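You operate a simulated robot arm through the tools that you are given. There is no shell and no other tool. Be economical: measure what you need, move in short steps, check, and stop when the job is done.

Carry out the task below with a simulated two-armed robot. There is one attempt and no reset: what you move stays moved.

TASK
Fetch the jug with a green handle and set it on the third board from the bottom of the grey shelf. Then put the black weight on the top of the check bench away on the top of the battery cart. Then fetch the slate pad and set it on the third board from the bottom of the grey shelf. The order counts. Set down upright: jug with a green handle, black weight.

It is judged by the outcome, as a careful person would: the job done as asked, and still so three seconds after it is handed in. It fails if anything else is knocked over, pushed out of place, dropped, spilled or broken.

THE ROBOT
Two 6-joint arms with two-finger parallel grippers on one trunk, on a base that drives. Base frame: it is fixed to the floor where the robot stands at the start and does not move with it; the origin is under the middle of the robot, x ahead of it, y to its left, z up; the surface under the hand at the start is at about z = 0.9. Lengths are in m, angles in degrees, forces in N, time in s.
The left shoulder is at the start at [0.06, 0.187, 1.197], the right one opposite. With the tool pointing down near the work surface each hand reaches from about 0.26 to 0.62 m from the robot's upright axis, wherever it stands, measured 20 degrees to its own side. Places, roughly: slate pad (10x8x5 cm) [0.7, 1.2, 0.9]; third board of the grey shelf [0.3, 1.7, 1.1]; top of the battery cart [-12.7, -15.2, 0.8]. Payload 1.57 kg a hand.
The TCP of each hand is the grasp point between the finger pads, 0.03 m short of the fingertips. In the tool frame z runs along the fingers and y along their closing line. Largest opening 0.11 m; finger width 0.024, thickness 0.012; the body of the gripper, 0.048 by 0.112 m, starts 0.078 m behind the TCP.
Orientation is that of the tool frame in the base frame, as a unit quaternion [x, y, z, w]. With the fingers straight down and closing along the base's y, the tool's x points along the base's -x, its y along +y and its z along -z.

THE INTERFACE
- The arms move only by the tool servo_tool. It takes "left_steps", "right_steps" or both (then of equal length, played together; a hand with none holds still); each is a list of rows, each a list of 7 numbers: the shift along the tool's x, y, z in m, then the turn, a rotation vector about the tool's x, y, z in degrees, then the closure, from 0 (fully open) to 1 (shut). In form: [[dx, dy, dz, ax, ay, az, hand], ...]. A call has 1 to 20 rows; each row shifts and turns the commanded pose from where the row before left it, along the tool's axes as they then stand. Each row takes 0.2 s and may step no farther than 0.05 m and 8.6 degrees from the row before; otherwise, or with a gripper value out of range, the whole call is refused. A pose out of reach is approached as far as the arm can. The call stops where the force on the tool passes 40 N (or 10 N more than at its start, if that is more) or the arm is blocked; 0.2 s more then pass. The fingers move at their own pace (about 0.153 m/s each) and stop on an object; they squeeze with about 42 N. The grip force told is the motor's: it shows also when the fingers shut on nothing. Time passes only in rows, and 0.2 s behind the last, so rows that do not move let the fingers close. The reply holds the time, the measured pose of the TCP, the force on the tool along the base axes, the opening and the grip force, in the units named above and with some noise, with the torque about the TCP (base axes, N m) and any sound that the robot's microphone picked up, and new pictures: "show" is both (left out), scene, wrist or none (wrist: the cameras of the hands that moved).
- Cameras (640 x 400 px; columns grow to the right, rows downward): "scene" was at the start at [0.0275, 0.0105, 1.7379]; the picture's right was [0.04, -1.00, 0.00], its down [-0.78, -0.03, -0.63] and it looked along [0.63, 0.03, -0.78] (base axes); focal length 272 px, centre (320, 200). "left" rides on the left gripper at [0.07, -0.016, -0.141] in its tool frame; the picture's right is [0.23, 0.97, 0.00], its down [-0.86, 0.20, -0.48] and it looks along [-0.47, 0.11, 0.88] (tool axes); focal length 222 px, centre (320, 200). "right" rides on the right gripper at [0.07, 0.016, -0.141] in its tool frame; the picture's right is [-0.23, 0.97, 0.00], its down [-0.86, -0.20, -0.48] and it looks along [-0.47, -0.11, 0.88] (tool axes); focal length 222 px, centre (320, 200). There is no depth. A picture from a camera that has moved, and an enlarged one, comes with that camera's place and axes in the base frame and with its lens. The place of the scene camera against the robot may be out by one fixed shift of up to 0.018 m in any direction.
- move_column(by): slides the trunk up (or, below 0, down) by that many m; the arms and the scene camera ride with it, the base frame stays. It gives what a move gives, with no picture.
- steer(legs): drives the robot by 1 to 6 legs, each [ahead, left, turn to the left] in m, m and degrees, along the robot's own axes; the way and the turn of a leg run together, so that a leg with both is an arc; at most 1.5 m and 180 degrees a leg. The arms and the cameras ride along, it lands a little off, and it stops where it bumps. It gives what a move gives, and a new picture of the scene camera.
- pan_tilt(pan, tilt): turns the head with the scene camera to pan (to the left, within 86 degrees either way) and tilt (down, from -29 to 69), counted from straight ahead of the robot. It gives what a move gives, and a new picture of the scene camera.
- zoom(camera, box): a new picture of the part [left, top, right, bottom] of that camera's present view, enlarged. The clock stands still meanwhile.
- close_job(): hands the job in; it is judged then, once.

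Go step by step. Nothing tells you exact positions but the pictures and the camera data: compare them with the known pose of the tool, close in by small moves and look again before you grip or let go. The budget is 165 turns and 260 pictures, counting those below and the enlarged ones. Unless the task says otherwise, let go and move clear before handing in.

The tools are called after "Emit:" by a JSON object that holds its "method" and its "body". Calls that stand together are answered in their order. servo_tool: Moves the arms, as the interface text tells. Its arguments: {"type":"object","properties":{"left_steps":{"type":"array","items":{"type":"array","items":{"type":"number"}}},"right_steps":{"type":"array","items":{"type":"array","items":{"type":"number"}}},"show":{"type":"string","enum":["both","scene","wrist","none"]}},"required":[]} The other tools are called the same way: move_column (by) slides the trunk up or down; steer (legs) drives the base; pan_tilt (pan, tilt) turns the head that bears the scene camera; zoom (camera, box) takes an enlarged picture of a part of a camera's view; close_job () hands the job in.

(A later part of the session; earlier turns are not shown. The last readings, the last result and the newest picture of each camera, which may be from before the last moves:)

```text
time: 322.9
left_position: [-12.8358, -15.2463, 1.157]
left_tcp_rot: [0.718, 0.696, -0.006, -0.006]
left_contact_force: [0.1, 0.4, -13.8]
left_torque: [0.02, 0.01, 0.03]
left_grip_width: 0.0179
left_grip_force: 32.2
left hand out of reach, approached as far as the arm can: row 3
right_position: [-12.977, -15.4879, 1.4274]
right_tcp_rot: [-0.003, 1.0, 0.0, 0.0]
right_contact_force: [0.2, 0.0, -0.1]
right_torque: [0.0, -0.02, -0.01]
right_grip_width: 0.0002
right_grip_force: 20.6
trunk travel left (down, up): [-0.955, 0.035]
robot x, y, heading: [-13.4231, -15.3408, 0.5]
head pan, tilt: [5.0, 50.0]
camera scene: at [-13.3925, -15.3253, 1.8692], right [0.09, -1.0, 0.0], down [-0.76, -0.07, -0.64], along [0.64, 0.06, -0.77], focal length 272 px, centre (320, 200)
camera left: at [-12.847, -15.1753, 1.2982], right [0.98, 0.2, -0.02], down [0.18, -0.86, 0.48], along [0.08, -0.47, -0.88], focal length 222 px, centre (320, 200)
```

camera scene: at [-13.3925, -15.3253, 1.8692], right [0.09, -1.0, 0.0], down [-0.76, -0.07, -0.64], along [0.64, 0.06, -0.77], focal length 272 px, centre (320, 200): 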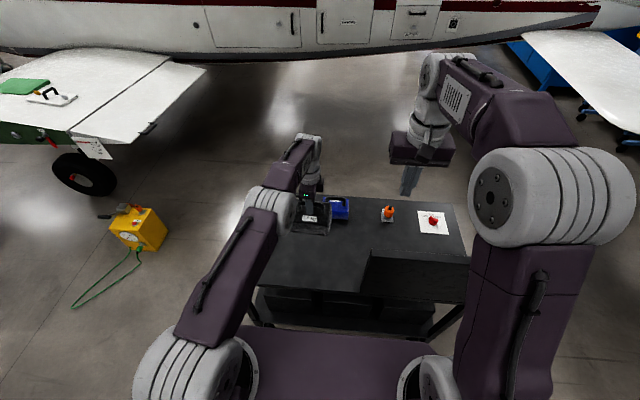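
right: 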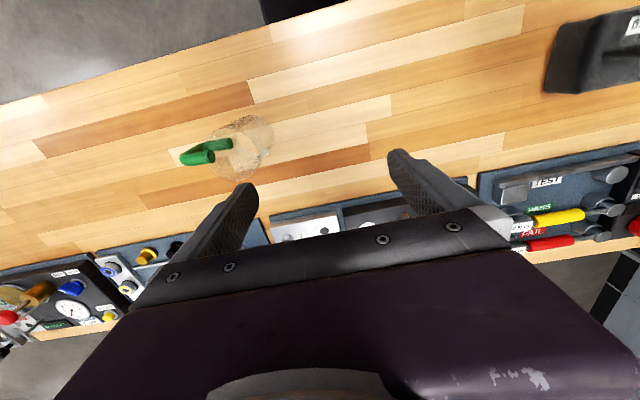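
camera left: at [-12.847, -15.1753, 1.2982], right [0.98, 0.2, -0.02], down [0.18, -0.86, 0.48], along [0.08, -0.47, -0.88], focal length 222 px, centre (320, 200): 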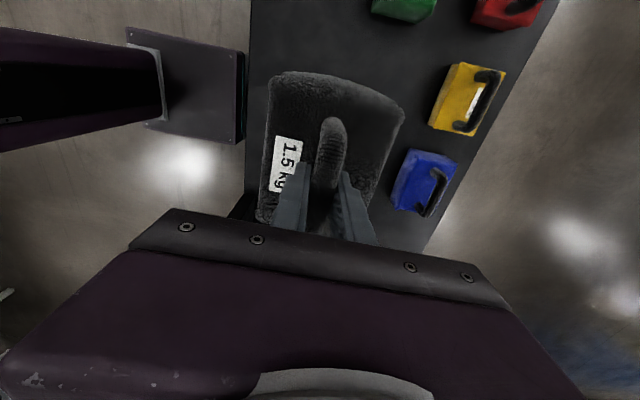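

Position is good. I first tuck the right hand up and back so it clears the panel, drive 6 cm nearer for reach, then lower using the trunk.

Emit:
{"method": "servo_tool", "body": {"right_steps": [[0.03, -0.005, -0.02, 0, 0, 0, 1], [0.03, -0.005, -0.02, 0, 0, 0, 1], [0.03, -0.005, -0.02, 0, 0, 0, 1], [0.03, -0.005, -0.02, 0, 0, 0, 1], [0.03, -0.005, -0.02, 0, 0, 0, 1], [0.0, 0, -0.03, 0, 0, 0, 1]], "left_steps": [[0, -0.01, 0, 0, 0, 0, 1], [0, -0.01, 0, 0, 0, 0, 1], [0, -0.01, 0, 0, 0, 0, 1], [0, -0.01, 0, 0, 0, 0, 1], [0, 0, 0, 0, 0, 0, 1], [0, 0, 0, 0, 0, 0, 1]], "show": "none"}}

Emit:
{"method": "steer", "body": {"legs": [[0.06, 0, 0]]}}

Emit:
{"method": "move_column", "body": {"by": -0.2}}

Emit:
{"method": "zoom", "body": {"camera": "scene", "box": [220, 150, 480, 330]}}

Emit:
{"method": "zoom", "body": {"camera": "left", "box": [0, 0, 640, 400]}}

```text
time: 324.3
left_position: [-12.8747, -15.2437, 1.1565]
left_tcp_rot: [0.718, 0.696, -0.006, -0.005]
left_contact_force: [0.2, 0.2, -15.3]
left_torque: [0.0, 0.01, 0.02]
left_grip_width: 0.0174
left_grip_force: 32.2
right_position: [-13.1247, -15.5115, 1.5588]
right_tcp_rot: [-0.003, 1.0, 0.0, 0.0]
right_contact_force: [1.1, -0.3, 0.3]
right_torque: [0.01, 0.0, 0.02]
right_grip_width: 0.0
right_grip_force: 21.7
trunk travel left (down, up): [-0.955, 0.035]
robot x, y, heading: [-13.4219, -15.3384, 0.3]
head pan, tilt: [5.0, 50.0]
```

```text
time: 325.3
left_position: [-12.8286, -15.2428, 1.1628]
left_tcp_rot: [0.719, 0.695, -0.001, -0.002]
left_contact_force: [-2.1, 0.8, -14.0]
left_torque: [0.04, 0.01, 0.01]
left_grip_width: 0.0179
left_grip_force: 32.9
right_position: [-13.0814, -15.5111, 1.5601]
right_tcp_rot: [-0.003, 1.0, -0.001, 0.006]
right_contact_force: [-1.9, -0.6, 0.2]
right_torque: [-0.04, -0.15, -0.01]
right_grip_width: 0.0002
right_grip_force: 21.0
trunk travel left (down, up): [-0.955, 0.035]
robot x, y, heading: [-13.3675, -15.3351, 0.2]
head pan, tilt: [5.0, 50.0]
camera scene: at [-13.3518, -15.3249, 1.8694], right [0.09, -1.0, 0.0], down [-0.76, -0.07, -0.65], along [0.65, 0.06, -0.76], focal length 272 px, centre (320, 200)
```

scene: 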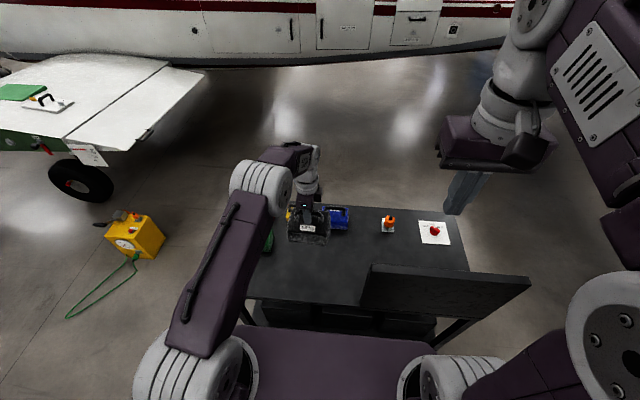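

```text
time: 327.5
left_position: [-12.8179, -15.2442, 0.9569]
left_tcp_rot: [0.719, 0.695, -0.007, -0.006]
left_contact_force: [0.2, -0.4, -14.7]
left_torque: [-0.02, 0.0, 0.03]
left_grip_width: 0.0178
left_grip_force: 32.5
right_position: [-13.0666, -15.5113, 1.3579]
right_tcp_rot: [-0.003, 1.0, 0.0, -0.001]
right_contact_force: [0.3, -0.6, 0.0]
right_torque: [-0.01, -0.03, -0.03]
right_grip_width: 0.0
right_grip_force: 21.1
trunk travel left (down, up): [-0.755, 0.235]
robot x, y, heading: [-13.3647, -15.3376, 0.2]
head pan, tilt: [5.0, 50.0]
```

```text
2.22 times, centred on (350, 240) of scene
camera zoom: at [-13.3332, -15.325, 1.6692], right [0.09, -1.0, 0.0], down [-0.76, -0.07, -0.64], along [0.64, 0.06, -0.77], focal length 604 px, centre (253, 111)
```

zoom: 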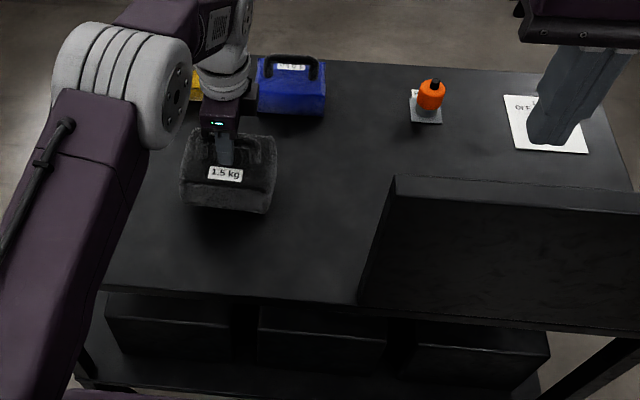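

```text
1.00 times, centred on (320, 200) of left (not enlarged: the box is as wide or as high as the picture)
camera zoom: at [-12.8273, -15.173, 1.0982], right [0.98, 0.2, -0.02], down [0.18, -0.86, 0.48], along [0.08, -0.47, -0.88], focal length 222 px, centre (320, 200)
```

zoom: 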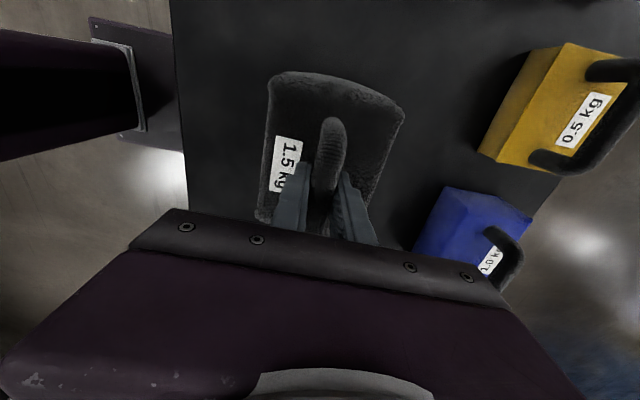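

The spot is clear (the other weights are 0.5 and 1.0 kg). I lower in small steps until contact.

Emit:
{"method": "servo_tool", "body": {"left_steps": [[0, 0, 0.015, 0, 0, 0, 1], [0, 0, 0.012, 0, 0, 0, 1], [0, 0, 0.008, 0, 0, 0, 1], [0, 0, 0.006, 0, 0, 0, 1], [0, 0, 0.005, 0, 0, 0, 1], [0, 0, 0.004, 0, 0, 0, 1]], "show": "wrist"}}

```text
time: 328.4
left_position: [-12.8174, -15.242, 0.9277]
left_tcp_rot: [0.719, 0.695, 0.0, 0.001]
left_contact_force: [-11.0, 8.2, 20.5]
left_torque: [-0.51, 0.25, -0.06]
left_grip_width: 0.0177
left_grip_force: 32.2
right_position: [-13.073, -15.5102, 1.3601]
right_tcp_rot: [-0.002, 1.0, -0.001, 0.002]
right_contact_force: [0.6, -0.3, -1.0]
right_torque: [0.01, 0.0, 0.04]
right_grip_width: 0.0
right_grip_force: 21.3
trunk travel left (down, up): [-0.755, 0.235]
robot x, y, heading: [-13.3635, -15.3403, 0.5]
head pan, tilt: [5.0, 50.0]
stopped in row 4 (left hand): the force on the tool passed its limit at 45 N (the readings are from after the stop); the commanded pose is now the measured one
camera left: at [-12.8303, -15.1711, 1.0682], right [0.98, 0.2, 0.0], down [0.17, -0.86, 0.48], along [0.1, -0.47, -0.88], focal length 222 px, centre (320, 200)
```

left: 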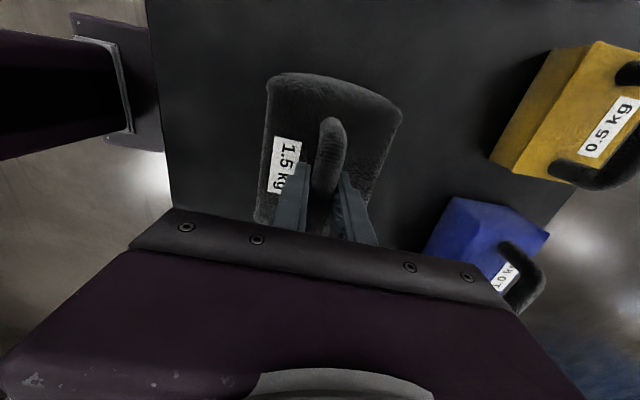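

Contact with the cart top. I ease up 2 mm, open moderately, and lift clear.

Emit:
{"method": "servo_tool", "body": {"left_steps": [[0, 0, -0.002, 0, 0, 0, 1], [0, 0, 0, 0, 0, 0, 1], [0, 0, 0, 0, 0, 0, 0.6], [0, 0, 0, 0, 0, 0, 0.5], [0, 0, 0, 0, 0, 0, 0.5]], "show": "wrist"}}

```text
time: 329.6
left_position: [-12.8136, -15.2443, 0.9243]
left_tcp_rot: [0.718, 0.696, 0.0, -0.001]
left_contact_force: [-0.3, -0.6, -0.1]
left_torque: [-0.03, -0.01, 0.0]
left_grip_width: 0.0551
left_grip_force: 0.0
right_position: [-13.0683, -15.5118, 1.3588]
right_tcp_rot: [-0.003, 1.0, -0.001, 0.0]
right_contact_force: [-0.6, -0.7, -0.1]
right_torque: [-0.02, 0.02, 0.02]
right_grip_width: 0.0
right_grip_force: 21.1
trunk travel left (down, up): [-0.755, 0.235]
robot x, y, heading: [-13.3639, -15.3383, 0.3]
head pan, tilt: [5.0, 50.0]
camera left: at [-12.8264, -15.1727, 1.0667], right [0.98, 0.2, 0.0], down [0.17, -0.86, 0.48], along [0.09, -0.47, -0.88], focal length 222 px, centre (320, 200)
```

left: 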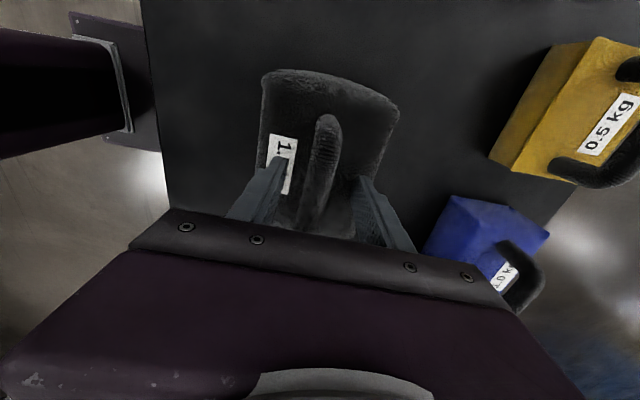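

Emit:
{"method": "servo_tool", "body": {"left_steps": [[0, 0, -0.02, 0, 0, 0, 0.5], [0, 0, -0.03, 0, 0, 0, 0.5], [0, 0, -0.04, 0, 0, 0, 0.5], [0, 0, -0.045, 0, 0, 0, 0.5], [0, 0, -0.045, 0, 0, 0, 0.5]]}}

```text
time: 330.8
left_position: [-12.8144, -15.2424, 1.1066]
left_tcp_rot: [0.718, 0.696, 0.0, 0.0]
left_contact_force: [0.1, 0.1, -0.3]
left_torque: [-0.05, -0.05, -0.04]
left_grip_width: 0.055
left_grip_force: 0.0
right_position: [-13.0703, -15.5115, 1.358]
right_tcp_rot: [-0.002, 1.0, 0.0, 0.001]
right_contact_force: [0.1, 0.9, -0.6]
right_torque: [-0.02, 0.03, -0.01]
right_grip_width: 0.0002
right_grip_force: 21.0
trunk travel left (down, up): [-0.755, 0.235]
robot x, y, heading: [-13.3624, -15.3395, 0.5]
head pan, tilt: [5.0, 50.0]
camera scene: at [-13.3371, -15.3253, 1.6692], right [0.09, -1.0, 0.0], down [-0.76, -0.07, -0.64], along [0.64, 0.06, -0.77], focal length 272 px, centre (320, 200)
camera left: at [-12.8276, -15.1719, 1.2478], right [0.98, 0.2, 0.0], down [0.17, -0.86, 0.48], along [0.09, -0.47, -0.88], focal length 222 px, centre (320, 200)
```

scene: 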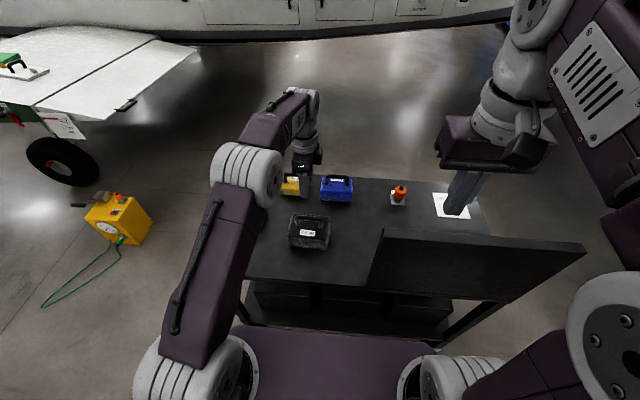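
left: 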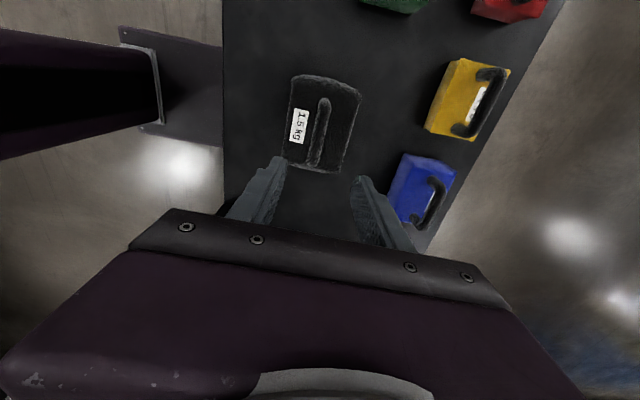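

The black weight stands on the cart and the hand is clear. I back off, restore the tucked arm pose and trunk height, and head back the way I came.

Emit:
{"method": "steer", "body": {"legs": [[-0.32, 0, 0]]}}

Emit:
{"method": "move_column", "body": {"by": 0.2}}

Emit:
{"method": "servo_tool", "body": {"right_steps": [[-0.03, 0.005, 0.02, 0, 0, 0, 1], [-0.03, 0.005, 0.02, 0, 0, 0, 1], [-0.03, 0.005, 0.02, 0, 0, 0, 1], [-0.03, 0.005, 0.02, 0, 0, 0, 1], [-0.03, 0.005, 0.02, 0, 0, 0, 1], [0, 0, 0.03, 0, 0, 0, 1]], "left_steps": [[0, -0.01, 0, 0, 0, 0, 1], [0, -0.01, 0, 0, 0, 0, 1], [0, -0.01, 0.02, 0, 0, 0, 1], [0, -0.01, 0.04, 0, 0, 0, 1], [0, 0, 0.04, 0, 0, 0, 1], [0, 0, 0.04, 0, 0, 0, 1]], "show": "none"}}

Emit:
{"method": "zoom", "body": {"camera": "scene", "box": [200, 100, 460, 280]}}

Emit:
{"method": "pan_tilt", "body": {"pan": 86, "tilt": 30}}

```text
time: 333.0
left_position: [-13.1333, -15.2429, 1.1054]
left_tcp_rot: [0.717, 0.697, -0.001, -0.001]
left_contact_force: [-0.3, -0.3, 0.3]
left_torque: [0.01, 0.01, 0.0]
left_grip_width: 0.0549
left_grip_force: 0.0
right_position: [-13.387, -15.5138, 1.3582]
right_tcp_rot: [-0.004, 1.0, 0.0, 0.0]
right_contact_force: [-0.2, -1.2, -0.9]
right_torque: [0.03, 0.0, 0.05]
right_grip_width: 0.0001
right_grip_force: 21.2
trunk travel left (down, up): [-0.755, 0.235]
robot x, y, heading: [-13.6824, -15.343, 0.5]
head pan, tilt: [5.0, 50.0]
camera scene: at [-13.655, -15.3278, 1.6692], right [0.1, -1.0, 0.0], down [-0.76, -0.07, -0.64], along [0.64, 0.06, -0.77], focal length 272 px, centre (320, 200)
```

scene: 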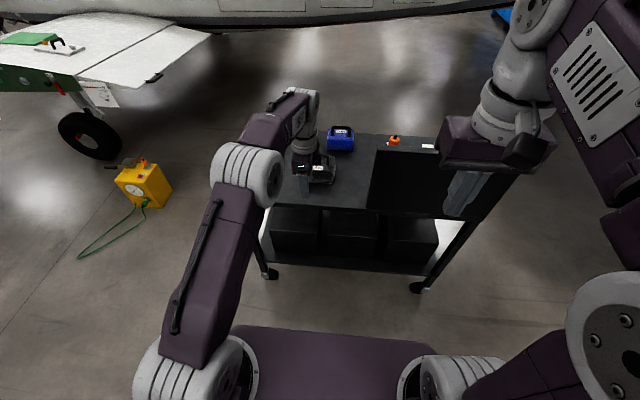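

```text
time: 335.1
left_position: [-13.1351, -15.2437, 1.3068]
left_tcp_rot: [0.717, 0.697, 0.0, 0.0]
left_contact_force: [0.6, -0.1, 0.6]
left_torque: [0.04, -0.05, -0.02]
left_grip_width: 0.0548
left_grip_force: 0.0
right_position: [-13.3892, -15.514, 1.5577]
right_tcp_rot: [-0.004, 1.0, 0.0, 0.001]
right_contact_force: [0.2, 0.2, -0.5]
right_torque: [-0.01, 0.01, 0.01]
right_grip_width: 0.0001
right_grip_force: 21.0
trunk travel left (down, up): [-0.955, 0.035]
robot x, y, heading: [-13.685, -15.3444, 0.5]
head pan, tilt: [5.0, 50.0]
```

```text
time: 336.6
left_position: [-13.1721, -15.2431, 1.1651]
left_tcp_rot: [0.716, 0.698, 0.0, 0.0]
left_contact_force: [0.0, 0.3, -0.4]
left_torque: [0.0, 0.03, -0.03]
left_grip_width: 0.0
left_grip_force: 21.4
right_position: [-13.2376, -15.491, 1.4291]
right_tcp_rot: [-0.005, 1.0, -0.002, 0.0]
right_contact_force: [1.0, -0.2, 0.5]
right_torque: [-0.01, -0.02, -0.02]
right_grip_width: 0.0
right_grip_force: 21.4
trunk travel left (down, up): [-0.955, 0.035]
robot x, y, heading: [-13.6842, -15.3395, 0.5]
head pan, tilt: [5.0, 50.0]
```

```text
2.22 times, centred on (330, 190) of scene
camera zoom: at [-13.6555, -15.328, 1.8693], right [0.1, -1.0, 0.0], down [-0.76, -0.07, -0.64], along [0.64, 0.06, -0.77], focal length 604 px, centre (298, 222)
```

zoom: 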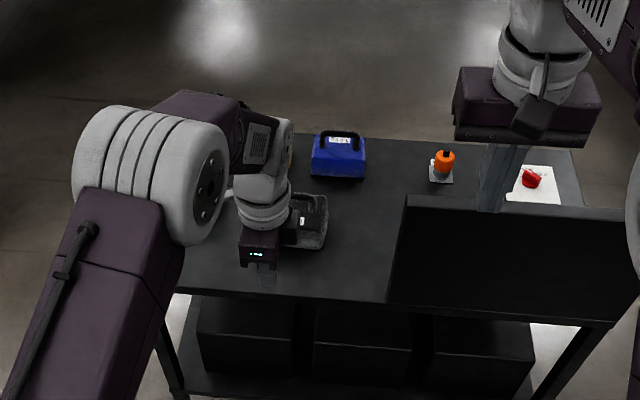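

```text
time: 338.1
left_position: [-13.1742, -15.2425, 1.1662]
left_tcp_rot: [0.717, 0.697, -0.001, 0.0]
left_contact_force: [-0.3, 0.0, 0.9]
left_torque: [-0.04, -0.02, -0.01]
left_grip_width: 0.0
left_grip_force: 21.6
right_position: [-13.2389, -15.4885, 1.4297]
right_tcp_rot: [-0.005, 1.0, -0.001, 0.0]
right_contact_force: [0.1, 1.4, 0.3]
right_torque: [-0.02, 0.02, 0.01]
right_grip_width: 0.0
right_grip_force: 21.2
trunk travel left (down, up): [-0.955, 0.035]
robot x, y, heading: [-13.687, -15.341, 0.7]
head pan, tilt: [85.9, 30.0]
camera scene: at [-13.7284, -15.245, 1.8988], right [1.0, -0.06, 0.0], down [-0.03, -0.5, -0.87], along [0.05, 0.86, -0.5], focal length 272 px, centre (320, 200)
```

scene: 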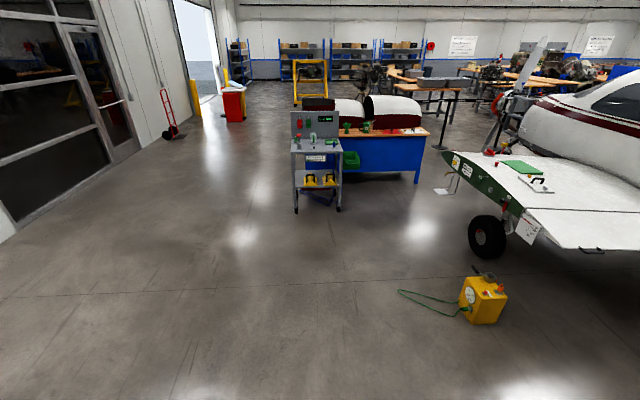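

Emit:
{"method": "steer", "body": {"legs": [[0, 0, 89.3], [1.2, 0.7, 0], [1.2, 0.25, 0], [1.4, 0, 0], [1.4, 0, 0]]}}

Emit:
{"method": "pan_tilt", "body": {"pan": -20, "tilt": 25}}

```text
time: 367.7
left_position: [-14.8079, -9.6683, 1.1663]
left_tcp_rot: [0.012, 1.0, 0.0, 0.0]
left_contact_force: [-0.7, -0.8, 0.2]
left_torque: [0.01, -0.01, 0.0]
left_grip_width: 0.0
left_grip_force: 21.4
right_position: [-14.5624, -9.7331, 1.4296]
right_tcp_rot: [0.712, -0.703, 0.0, -0.002]
right_contact_force: [0.4, 0.1, 0.5]
right_torque: [0.03, -0.04, 0.01]
right_grip_width: 0.0
right_grip_force: 21.7
trunk travel left (down, up): [-0.955, 0.035]
robot x, y, heading: [-14.712, -10.1803, 90.8]
head pan, tilt: [85.9, 30.0]
camera scene: at [-14.7854, -10.2283, 1.8988], right [0.06, 1.0, 0.0], down [0.5, -0.03, -0.87], along [-0.86, 0.05, -0.5], focal length 272 px, centre (320, 200)
```

scene: 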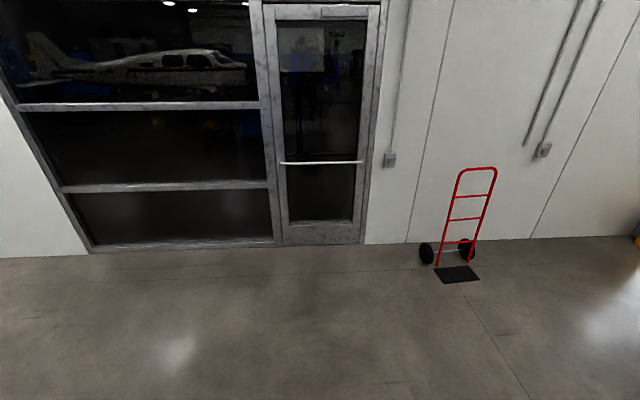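

```text
time: 369.5
left_position: [-14.808, -9.6687, 1.1652]
left_tcp_rot: [0.012, 1.0, 0.0, 0.0]
left_contact_force: [0.5, 0.1, -0.1]
left_torque: [0.0, -0.01, -0.01]
left_grip_width: 0.0
left_grip_force: 21.2
right_position: [-14.5624, -9.7319, 1.4297]
right_tcp_rot: [0.712, -0.703, 0.0, -0.002]
right_contact_force: [0.2, 0.0, 1.2]
right_torque: [-0.01, -0.02, 0.02]
right_grip_width: 0.0
right_grip_force: 21.3
trunk travel left (down, up): [-0.955, 0.035]
robot x, y, heading: [-14.7113, -10.1819, 90.8]
head pan, tilt: [-20.0, 25.0]
camera scene: at [-14.6649, -10.1453, 1.9068], right [0.94, -0.33, 0.0], down [-0.14, -0.4, -0.91], along [0.3, 0.86, -0.42], focal length 272 px, centre (320, 200)
```

scene: 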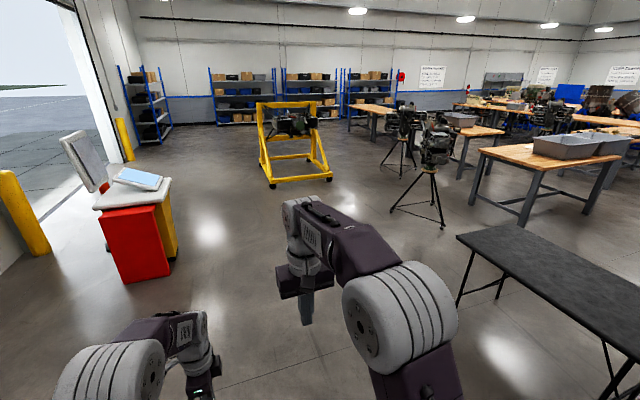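

Emit:
{"method": "steer", "body": {"legs": [[1.05, -0.1, 0], [1.05, -0.1, 0], [0, 0, -90.5]]}}

Emit:
{"method": "pan_tilt", "body": {"pan": 0, "tilt": 30}}

```text
time: 383.6
left_position: [-14.05, -8.0277, 1.1652]
left_tcp_rot: [0.718, 0.697, -0.001, 0.0]
left_contact_force: [-0.5, 0.6, 0.9]
left_torque: [-0.03, 0.01, -0.01]
left_grip_width: 0.0
left_grip_force: 20.8
right_position: [-14.1144, -8.2733, 1.4288]
right_tcp_rot: [-0.004, 1.0, -0.001, 0.0]
right_contact_force: [-0.7, 0.3, -0.4]
right_torque: [0.0, 0.01, -0.02]
right_grip_width: 0.0
right_grip_force: 20.9
trunk travel left (down, up): [-0.955, 0.035]
robot x, y, heading: [-14.5613, -8.1255, 0.5]
head pan, tilt: [-20.0, 25.0]
camera scene: at [-14.5229, -8.1497, 1.9068], right [-0.33, -0.94, 0.0], down [-0.4, 0.14, -0.91], along [0.85, -0.3, -0.42], focal length 272 px, centre (320, 200)
```

scene: 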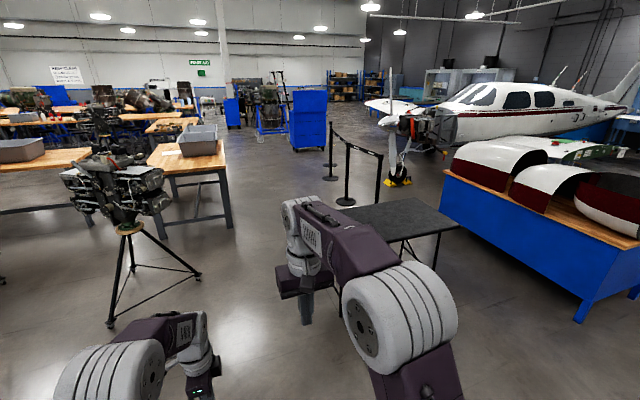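

```text
time: 384.4
left_position: [-14.0505, -8.0276, 1.1656]
left_tcp_rot: [0.717, 0.697, 0.001, 0.0]
left_contact_force: [-0.3, -1.0, 0.4]
left_torque: [-0.03, -0.02, 0.0]
left_grip_width: 0.0
left_grip_force: 21.3
right_position: [-14.1135, -8.2748, 1.4295]
right_tcp_rot: [-0.004, 1.0, 0.0, 0.001]
right_contact_force: [-0.6, -0.6, -0.5]
right_torque: [0.01, -0.02, -0.05]
right_grip_width: 0.0001
right_grip_force: 21.3
trunk travel left (down, up): [-0.955, 0.035]
robot x, y, heading: [-14.5602, -8.1303, 0.6]
head pan, tilt: [0.0, 30.0]
camera scene: at [-14.5194, -8.1188, 1.8988], right [0.01, -1.0, 0.0], down [-0.5, 0.0, -0.87], along [0.87, 0.01, -0.5], focal length 272 px, centre (320, 200)
```

scene: 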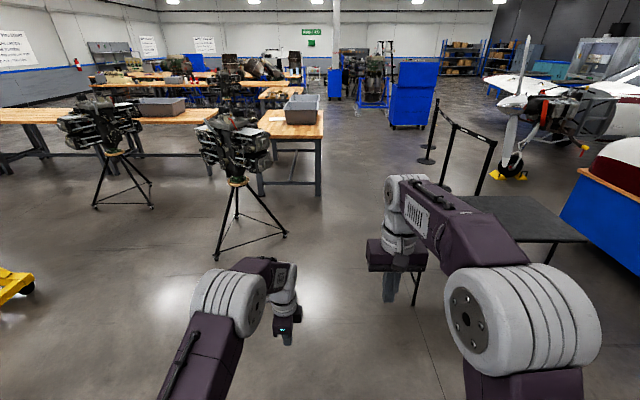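

Emit:
{"method": "steer", "body": {"legs": [[1.3, -0.12, 0], [1.37, 0, 0], [0, -0.72, -0.6]]}}

Emit:
{"method": "steer", "body": {"legs": [[1.4, 0, 0], [1.4, 0, 0], [1.4, 0, 0]]}}

```text
time: 400.9
left_position: [-11.389, -8.8426, 1.1651]
left_tcp_rot: [0.725, 0.689, -0.001, 0.0]
left_contact_force: [0.5, 0.1, 0.7]
left_torque: [0.0, -0.02, -0.03]
left_grip_width: 0.0
left_grip_force: 20.9
right_position: [-11.4605, -9.0851, 1.4291]
right_tcp_rot: [0.008, 1.0, -0.002, 0.0]
right_contact_force: [0.3, -0.4, 0.4]
right_torque: [-0.05, 0.02, 0.04]
right_grip_width: 0.0
right_grip_force: 21.4
trunk travel left (down, up): [-0.955, 0.035]
robot x, y, heading: [-11.9031, -8.9256, -0.8]
head pan, tilt: [0.0, 30.0]
camera scene: at [-11.8615, -8.92, 1.8988], right [-0.02, -1.0, 0.0], down [-0.5, 0.01, -0.87], along [0.87, -0.01, -0.5], focal length 272 px, centre (320, 200)
```

scene: 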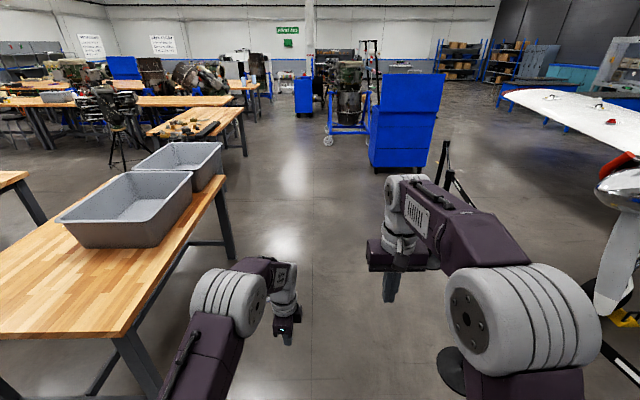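

```text
time: 421.2
left_position: [-7.1478, -8.8795, 1.1665]
left_tcp_rot: [0.722, 0.692, 0.0, 0.0]
left_contact_force: [-0.1, 0.4, 0.2]
left_torque: [0.04, -0.03, 0.02]
left_grip_width: 0.0
left_grip_force: 21.1
right_position: [-7.2151, -9.1253, 1.4293]
right_tcp_rot: [0.003, 1.0, -0.001, 0.001]
right_contact_force: [0.4, -0.1, -1.0]
right_torque: [0.02, 0.0, 0.01]
right_grip_width: 0.0
right_grip_force: 21.5
trunk travel left (down, up): [-0.955, 0.035]
robot x, y, heading: [-7.6579, -8.9641, -0.1]
head pan, tilt: [0.0, 30.0]
camera scene: at [-7.6188, -8.9636, 1.8988], right [0.0, -1.0, 0.0], down [-0.5, 0.0, -0.87], along [0.87, 0.0, -0.5], focal length 272 px, centre (320, 200)
```

scene: 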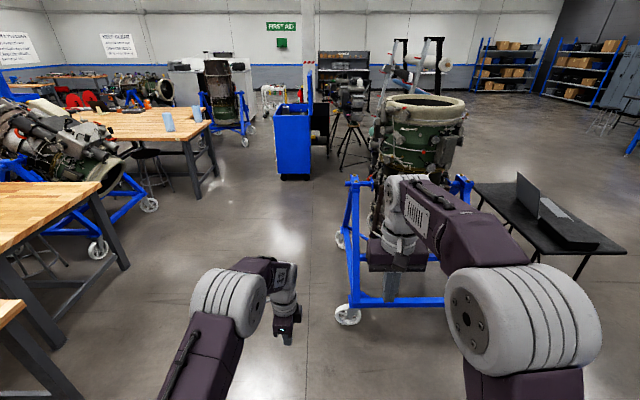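

Emit:
{"method": "steer", "body": {"legs": [[0.55, 0, 0], [0, 0, -89.9], [0, 0.28, 0]]}}

Emit:
{"method": "pan_tilt", "body": {"pan": 0, "tilt": 40}}

```text
time: 429.8
left_position: [-6.7334, -9.4834, 1.1655]
left_tcp_rot: [1.0, -0.017, 0.001, 0.0]
left_contact_force: [-0.5, -0.3, -0.5]
left_torque: [-0.02, -0.02, -0.01]
left_grip_width: 0.0
left_grip_force: 21.5
right_position: [-6.9803, -9.4166, 1.4287]
right_tcp_rot: [0.706, 0.708, -0.001, 0.0]
right_contact_force: [-0.4, -0.7, -0.1]
right_torque: [0.0, -0.05, -0.01]
right_grip_width: 0.0
right_grip_force: 21.5
trunk travel left (down, up): [-0.955, 0.035]
robot x, y, heading: [-6.826, -8.9718, -90.0]
head pan, tilt: [0.0, 30.0]
camera scene: at [-6.8181, -8.9943, 1.8988], right [-1.0, 0.0, 0.0], down [0.0, 0.5, -0.87], along [0.0, -0.87, -0.5], focal length 272 px, centre (320, 200)
```

scene: 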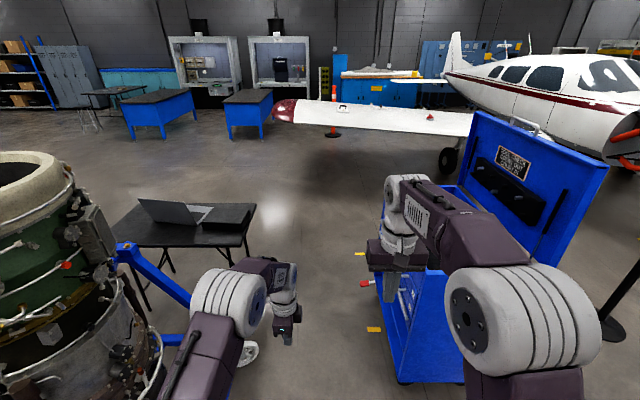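

```text
time: 430.5
left_position: [-6.7319, -9.4831, 1.1659]
left_tcp_rot: [1.0, -0.017, 0.001, 0.0]
left_contact_force: [0.5, 0.3, 0.4]
left_torque: [0.0, 0.0, 0.02]
left_grip_width: 0.0002
left_grip_force: 21.4
right_position: [-6.9767, -9.416, 1.429]
right_tcp_rot: [0.706, 0.708, -0.001, 0.0]
right_contact_force: [0.1, -0.5, -0.2]
right_torque: [-0.01, 0.02, -0.01]
right_grip_width: 0.0
right_grip_force: 20.9
trunk travel left (down, up): [-0.955, 0.035]
robot x, y, heading: [-6.8257, -8.9704, -89.9]
head pan, tilt: [0.0, 40.0]
camera scene: at [-6.8145, -8.9889, 1.8835], right [-1.0, 0.0, 0.0], down [0.0, 0.64, -0.77], along [0.0, -0.77, -0.64], focal length 272 px, centre (320, 200)
```

scene: 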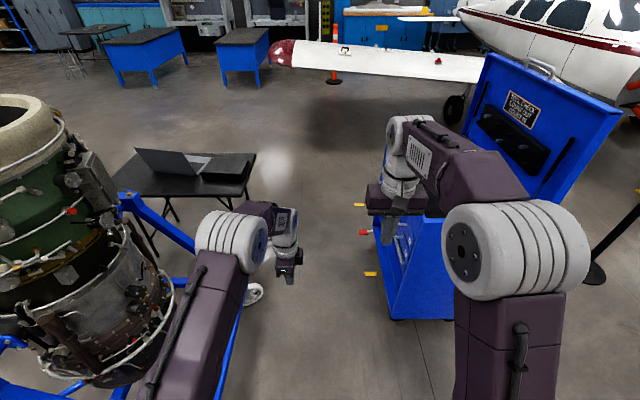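

Emit:
{"method": "steer", "body": {"legs": [[1.3, 0, 0], [1.35, 0, 0], [0, 0, 90]]}}

Emit:
{"method": "pan_tilt", "body": {"pan": 0, "tilt": 25}}

```text
time: 447.2
left_position: [-6.291, -11.5266, 1.1652]
left_tcp_rot: [0.719, 0.695, 0.0, 0.0]
left_contact_force: [-0.4, 0.6, 0.5]
left_torque: [-0.04, -0.02, -0.03]
left_grip_width: 0.0002
left_grip_force: 20.8
right_position: [-6.3567, -11.7726, 1.4287]
right_tcp_rot: [-0.001, 1.0, -0.001, 0.002]
right_contact_force: [-0.5, -0.5, 0.9]
right_torque: [-0.04, -0.02, 0.01]
right_grip_width: 0.0
right_grip_force: 20.8
trunk travel left (down, up): [-0.955, 0.035]
robot x, y, heading: [-6.8019, -11.6197, 0.2]
head pan, tilt: [0.0, 40.0]
camera scene: at [-6.7662, -11.6143, 1.8834], right [0.0, -1.0, 0.0], down [-0.64, 0.0, -0.77], along [0.77, 0.0, -0.64], focal length 272 px, centre (320, 200)
```

scene: 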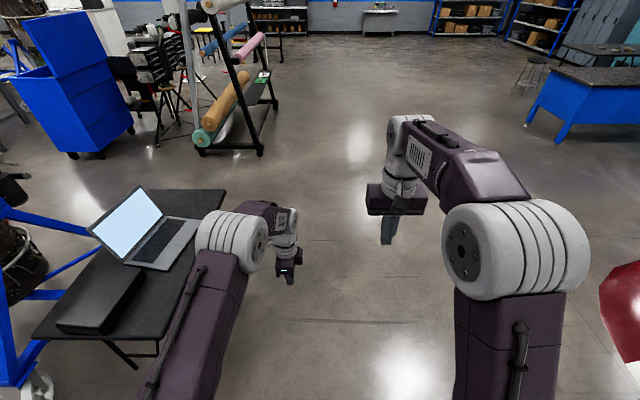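

```text
time: 447.9
left_position: [-6.2898, -11.5252, 1.1649]
left_tcp_rot: [0.719, 0.695, -0.001, -0.001]
left_contact_force: [0.6, -0.4, 0.1]
left_torque: [-0.02, 0.0, -0.03]
left_grip_width: 0.0
left_grip_force: 21.6
right_position: [-6.3552, -11.7714, 1.4293]
right_tcp_rot: [-0.001, 1.0, -0.002, 0.001]
right_contact_force: [-0.1, 0.4, 0.2]
right_torque: [0.01, -0.06, 0.0]
right_grip_width: 0.0
right_grip_force: 21.7
trunk travel left (down, up): [-0.955, 0.035]
robot x, y, heading: [-6.8013, -11.6234, 0.2]
head pan, tilt: [0.0, 25.0]
camera scene: at [-6.759, -11.6138, 1.9067], right [0.0, -1.0, 0.0], down [-0.42, 0.0, -0.91], along [0.91, 0.0, -0.42], focal length 272 px, centre (320, 200)
```

scene: 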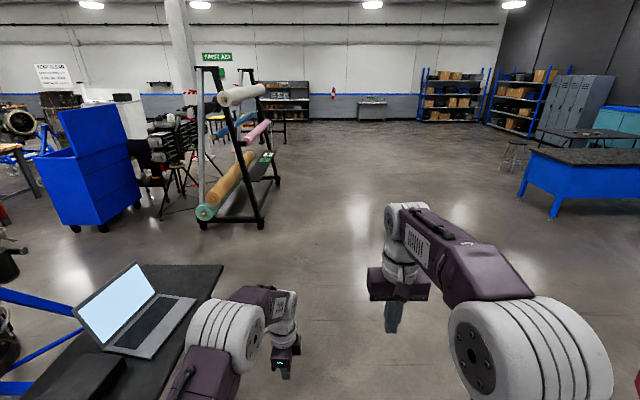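

Emit:
{"method": "steer", "body": {"legs": [[0.3, -0.25, 0], [1.3, -0.2, 0], [1.4, -0.2, 0], [1.45, 0, 0], [1.45, 0, 0], [1.45, 0, 0]]}}

Emit:
{"method": "pan_tilt", "body": {"pan": 45, "tilt": 20}}

```text
time: 483.7
left_position: [1.0677, -11.9857, 1.1666]
left_tcp_rot: [0.706, 0.708, -0.001, 0.0]
left_contact_force: [-0.8, -0.1, 0.7]
left_torque: [-0.01, -0.03, -0.02]
left_grip_width: 0.0
left_grip_force: 21.2
right_position: [1.0098, -12.2328, 1.4299]
right_tcp_rot: [-0.021, 1.0, 0.0, 0.002]
right_contact_force: [-1.3, -0.3, -0.8]
right_torque: [0.0, 0.01, 0.0]
right_grip_width: 0.0
right_grip_force: 21.2
trunk travel left (down, up): [-0.955, 0.035]
robot x, y, heading: [0.561, -12.0952, 2.4]
head pan, tilt: [0.0, 25.0]
camera scene: at [0.6017, -12.091, 1.9068], right [0.04, -1.0, 0.0], down [-0.42, -0.02, -0.91], along [0.91, 0.04, -0.42], focal length 272 px, centre (320, 200)
```

scene: 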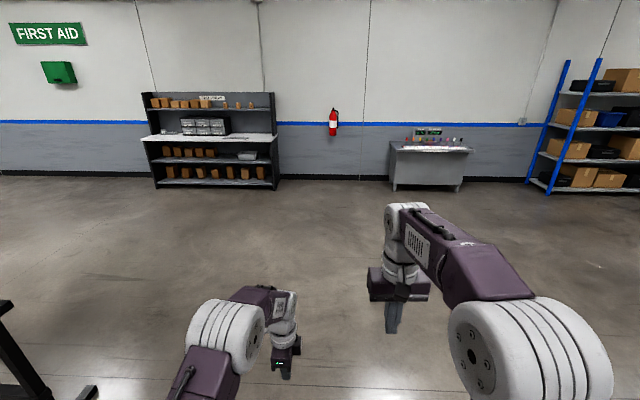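

```text
time: 484.8
left_position: [1.0664, -11.9855, 1.1662]
left_tcp_rot: [0.706, 0.708, 0.0, 0.0]
left_contact_force: [0.2, -0.9, 0.1]
left_torque: [-0.01, 0.0, 0.0]
left_grip_width: 0.0
left_grip_force: 21.7
right_position: [1.0105, -12.2336, 1.4299]
right_tcp_rot: [-0.018, 1.0, -0.001, 0.001]
right_contact_force: [-0.7, 0.0, 0.2]
right_torque: [0.01, -0.02, -0.01]
right_grip_width: 0.0001
right_grip_force: 21.0
trunk travel left (down, up): [-0.955, 0.035]
robot x, y, heading: [0.5629, -12.0993, 2.2]
head pan, tilt: [45.0, 20.0]
camera scene: at [0.5739, -12.0264, 1.9149], right [0.73, -0.68, 0.0], down [-0.23, -0.25, -0.94], along [0.64, 0.69, -0.34], focal length 272 px, centre (320, 200)
```

scene: 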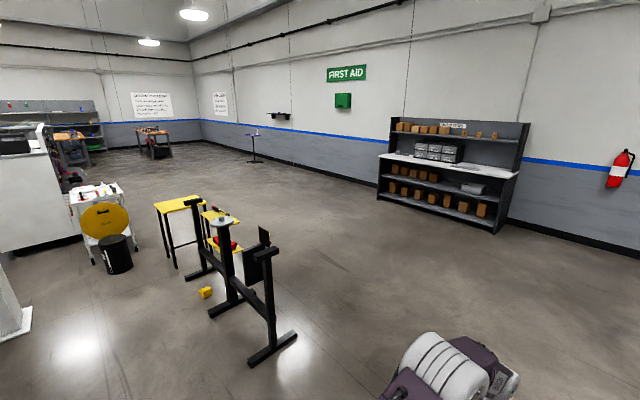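

Emit:
{"method": "steer", "body": {"legs": [[1.3, 0, 0], [0.95, 0, 0], [0, 0, 87.8], [1.45, 0, 0], [1.45, 0, 0], [1.45, 0, 0]]}}

Emit:
{"method": "pan_tilt", "body": {"pan": 0, "tilt": 20}}

```text
time: 520.1
left_position: [2.8205, -7.1107, 1.1657]
left_tcp_rot: [0.032, 0.999, 0.0, 0.0]
left_contact_force: [0.4, -0.1, 0.4]
left_torque: [0.0, 0.01, 0.03]
left_grip_width: 0.0
left_grip_force: 21.8
right_position: [3.065, -7.1845, 1.4287]
right_tcp_rot: [-0.698, 0.716, 0.0, 0.002]
right_contact_force: [-0.7, -0.2, -0.1]
right_torque: [0.01, -0.01, -0.04]
right_grip_width: 0.0
right_grip_force: 21.3
trunk travel left (down, up): [-0.955, 0.035]
robot x, y, heading: [2.9011, -7.6219, 88.6]
head pan, tilt: [45.0, 20.0]
camera scene: at [2.8467, -7.6107, 1.9149], right [0.73, 0.69, 0.0], down [0.24, -0.25, -0.94], along [-0.65, 0.68, -0.34], focal length 272 px, centre (320, 200)
```

scene: 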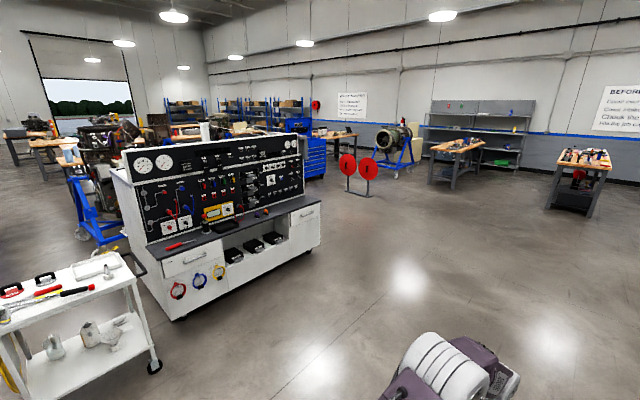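

```text
time: 521.3
left_position: [2.8219, -7.11, 1.1661]
left_tcp_rot: [0.033, 0.999, 0.0, 0.0]
left_contact_force: [0.5, 0.3, 0.4]
left_torque: [0.0, -0.02, 0.0]
left_grip_width: 0.0
left_grip_force: 21.4
right_position: [3.0642, -7.1829, 1.4287]
right_tcp_rot: [-0.697, 0.717, 0.0, 0.002]
right_contact_force: [-0.6, 0.0, 0.3]
right_torque: [0.03, -0.01, 0.01]
right_grip_width: 0.0
right_grip_force: 21.4
trunk travel left (down, up): [-0.955, 0.035]
robot x, y, heading: [2.896, -7.6246, 88.4]
head pan, tilt: [0.0, 20.0]
camera scene: at [2.9131, -7.5841, 1.9149], right [1.0, -0.03, 0.0], down [-0.01, -0.34, -0.94], along [0.02, 0.94, -0.34], focal length 272 px, centre (320, 200)
```

scene: 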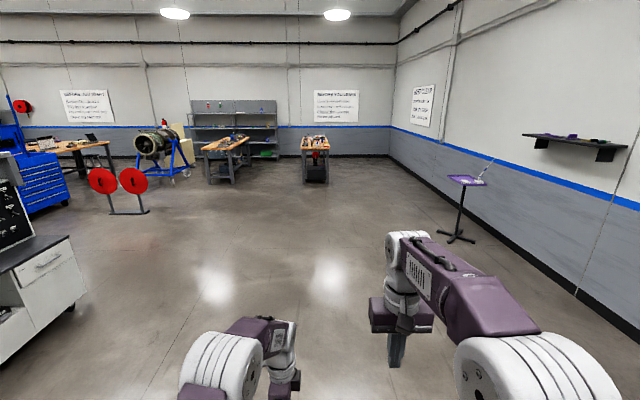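

The aisle between the check bench and the far bench leads right to the shelf's end; from there I can reach the pad on its stand from the +x side. I drive there.

Emit:
{"method": "steer", "body": {"legs": [[1.4, 0.2, 1.6], [1.4, 0.25, 0], [1.4, 0.25, 0], [1.4, 0.25, 0], [1.4, 0.2, 0]]}}

Emit:
{"method": "pan_tilt", "body": {"pan": 15, "tilt": 35}}

```text
time: 554.9
left_position: [1.7602, -0.1179, 1.166]
left_tcp_rot: [0.024, 1.0, 0.0, 0.0]
left_contact_force: [0.0, 0.3, 0.5]
left_torque: [0.02, 0.0, 0.03]
left_grip_width: 0.0
left_grip_force: 21.6
right_position: [2.0045, -0.1879, 1.4296]
right_tcp_rot: [-0.704, 0.71, 0.0, 0.001]
right_contact_force: [0.1, 0.4, 1.2]
right_torque: [0.0, -0.02, 0.02]
right_grip_width: 0.0
right_grip_force: 21.1
trunk travel left (down, up): [-0.955, 0.035]
robot x, y, heading: [1.8555, -0.6314, 89.5]
head pan, tilt: [0.0, 20.0]
camera scene: at [1.8617, -0.5909, 1.9149], right [1.0, -0.01, 0.0], down [0.0, -0.34, -0.94], along [0.01, 0.94, -0.34], focal length 272 px, centre (320, 200)
```

scene: 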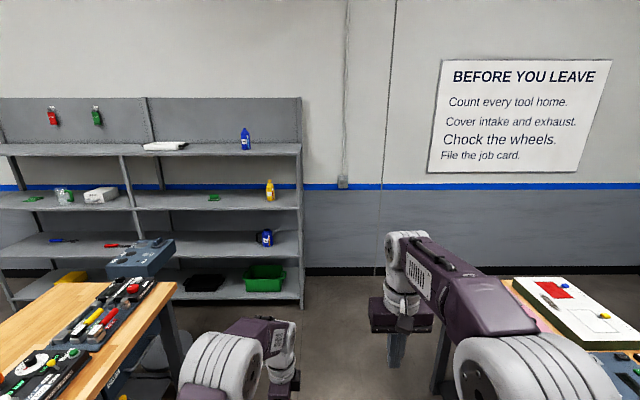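

```text
time: 555.7
left_position: [1.7617, -0.1172, 1.1661]
left_tcp_rot: [0.023, 1.0, 0.0, -0.001]
left_contact_force: [-0.6, -0.4, 0.9]
left_torque: [-0.01, 0.0, -0.03]
left_grip_width: 0.0
left_grip_force: 21.7
right_position: [2.0066, -0.1859, 1.4282]
right_tcp_rot: [-0.703, 0.711, -0.001, 0.002]
right_contact_force: [-0.1, 0.0, 0.1]
right_torque: [0.03, 0.02, -0.01]
right_grip_width: 0.0
right_grip_force: 21.2
trunk travel left (down, up): [-0.955, 0.035]
robot x, y, heading: [1.8471, -0.6298, 89.5]
head pan, tilt: [15.0, 35.0]
camera scene: at [1.8386, -0.5975, 1.8911], right [0.97, 0.25, 0.0], down [0.14, -0.55, -0.82], along [-0.2, 0.79, -0.57], focal length 272 px, centre (320, 200)
```

scene: 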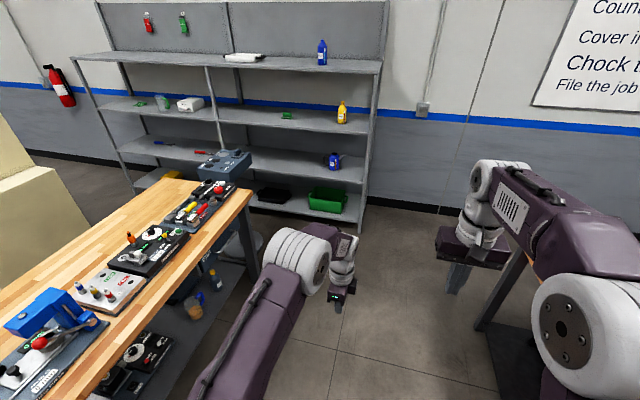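

Emit:
{"method": "steer", "body": {"legs": [[1.2, 0.2, 0.5]]}}

Emit:
{"method": "pan_tilt", "body": {"pan": 55, "tilt": 45}}

```text
time: 561.8
left_position: [1.5623, 1.065, 1.1657]
left_tcp_rot: [0.019, 1.0, 0.0, -0.001]
left_contact_force: [0.2, -0.1, 0.4]
left_torque: [0.04, -0.02, 0.03]
left_grip_width: 0.0001
left_grip_force: 21.4
right_position: [1.806, 0.997, 1.4294]
right_tcp_rot: [-0.706, 0.708, 0.001, 0.001]
right_contact_force: [0.1, 0.1, -0.6]
right_torque: [0.03, 0.02, 0.03]
right_grip_width: 0.0
right_grip_force: 21.1
trunk travel left (down, up): [-0.955, 0.035]
robot x, y, heading: [1.6505, 0.554, 89.8]
head pan, tilt: [15.0, 35.0]
camera scene: at [1.6434, 0.5843, 1.891], right [0.97, 0.26, 0.0], down [0.15, -0.55, -0.82], along [-0.21, 0.79, -0.57], focal length 272 px, centre (320, 200)
```

scene: 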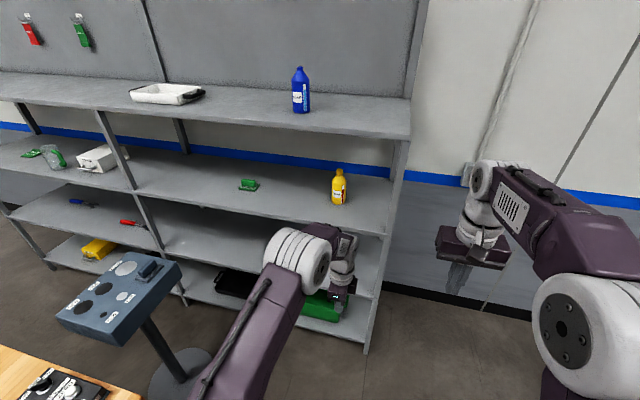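

```text
time: 562.8
left_position: [1.5605, 1.0656, 1.1653]
left_tcp_rot: [0.02, 1.0, 0.0, 0.0]
left_contact_force: [-0.2, 0.3, 0.8]
left_torque: [0.03, 0.0, -0.03]
left_grip_width: 0.0
left_grip_force: 21.1
right_position: [1.8068, 0.9984, 1.4292]
right_tcp_rot: [-0.706, 0.708, -0.001, 0.002]
right_contact_force: [-0.1, -0.2, 0.2]
right_torque: [0.0, 0.02, -0.03]
right_grip_width: 0.0002
right_grip_force: 21.0
trunk travel left (down, up): [-0.955, 0.035]
robot x, y, heading: [1.6579, 0.5524, 90.3]
head pan, tilt: [55.0, 45.0]
camera scene: at [1.5995, 0.5475, 1.8762], right [0.57, 0.82, 0.0], down [0.58, -0.41, -0.71], along [-0.58, 0.41, -0.71], focal length 272 px, centre (320, 200)
```

scene: 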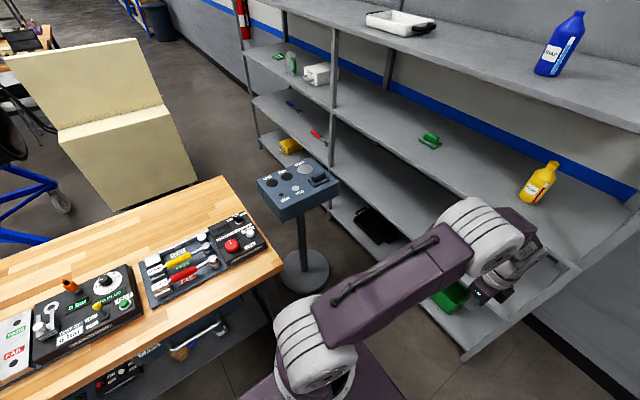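

Emit:
{"method": "zoom", "body": {"camera": "scene", "box": [240, 140, 360, 300]}}

```text
2.50 times, centred on (300, 220) of scene
camera zoom: at [1.5995, 0.5475, 1.8762], right [0.57, 0.82, 0.0], down [0.58, -0.41, -0.71], along [-0.58, 0.41, -0.71], focal length 679 px, centre (370, 150)
```

zoom: 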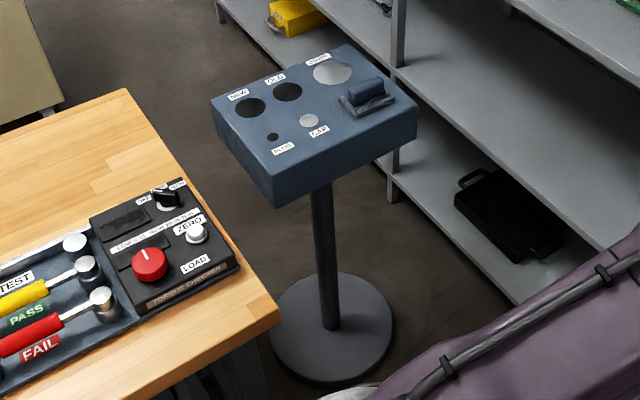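

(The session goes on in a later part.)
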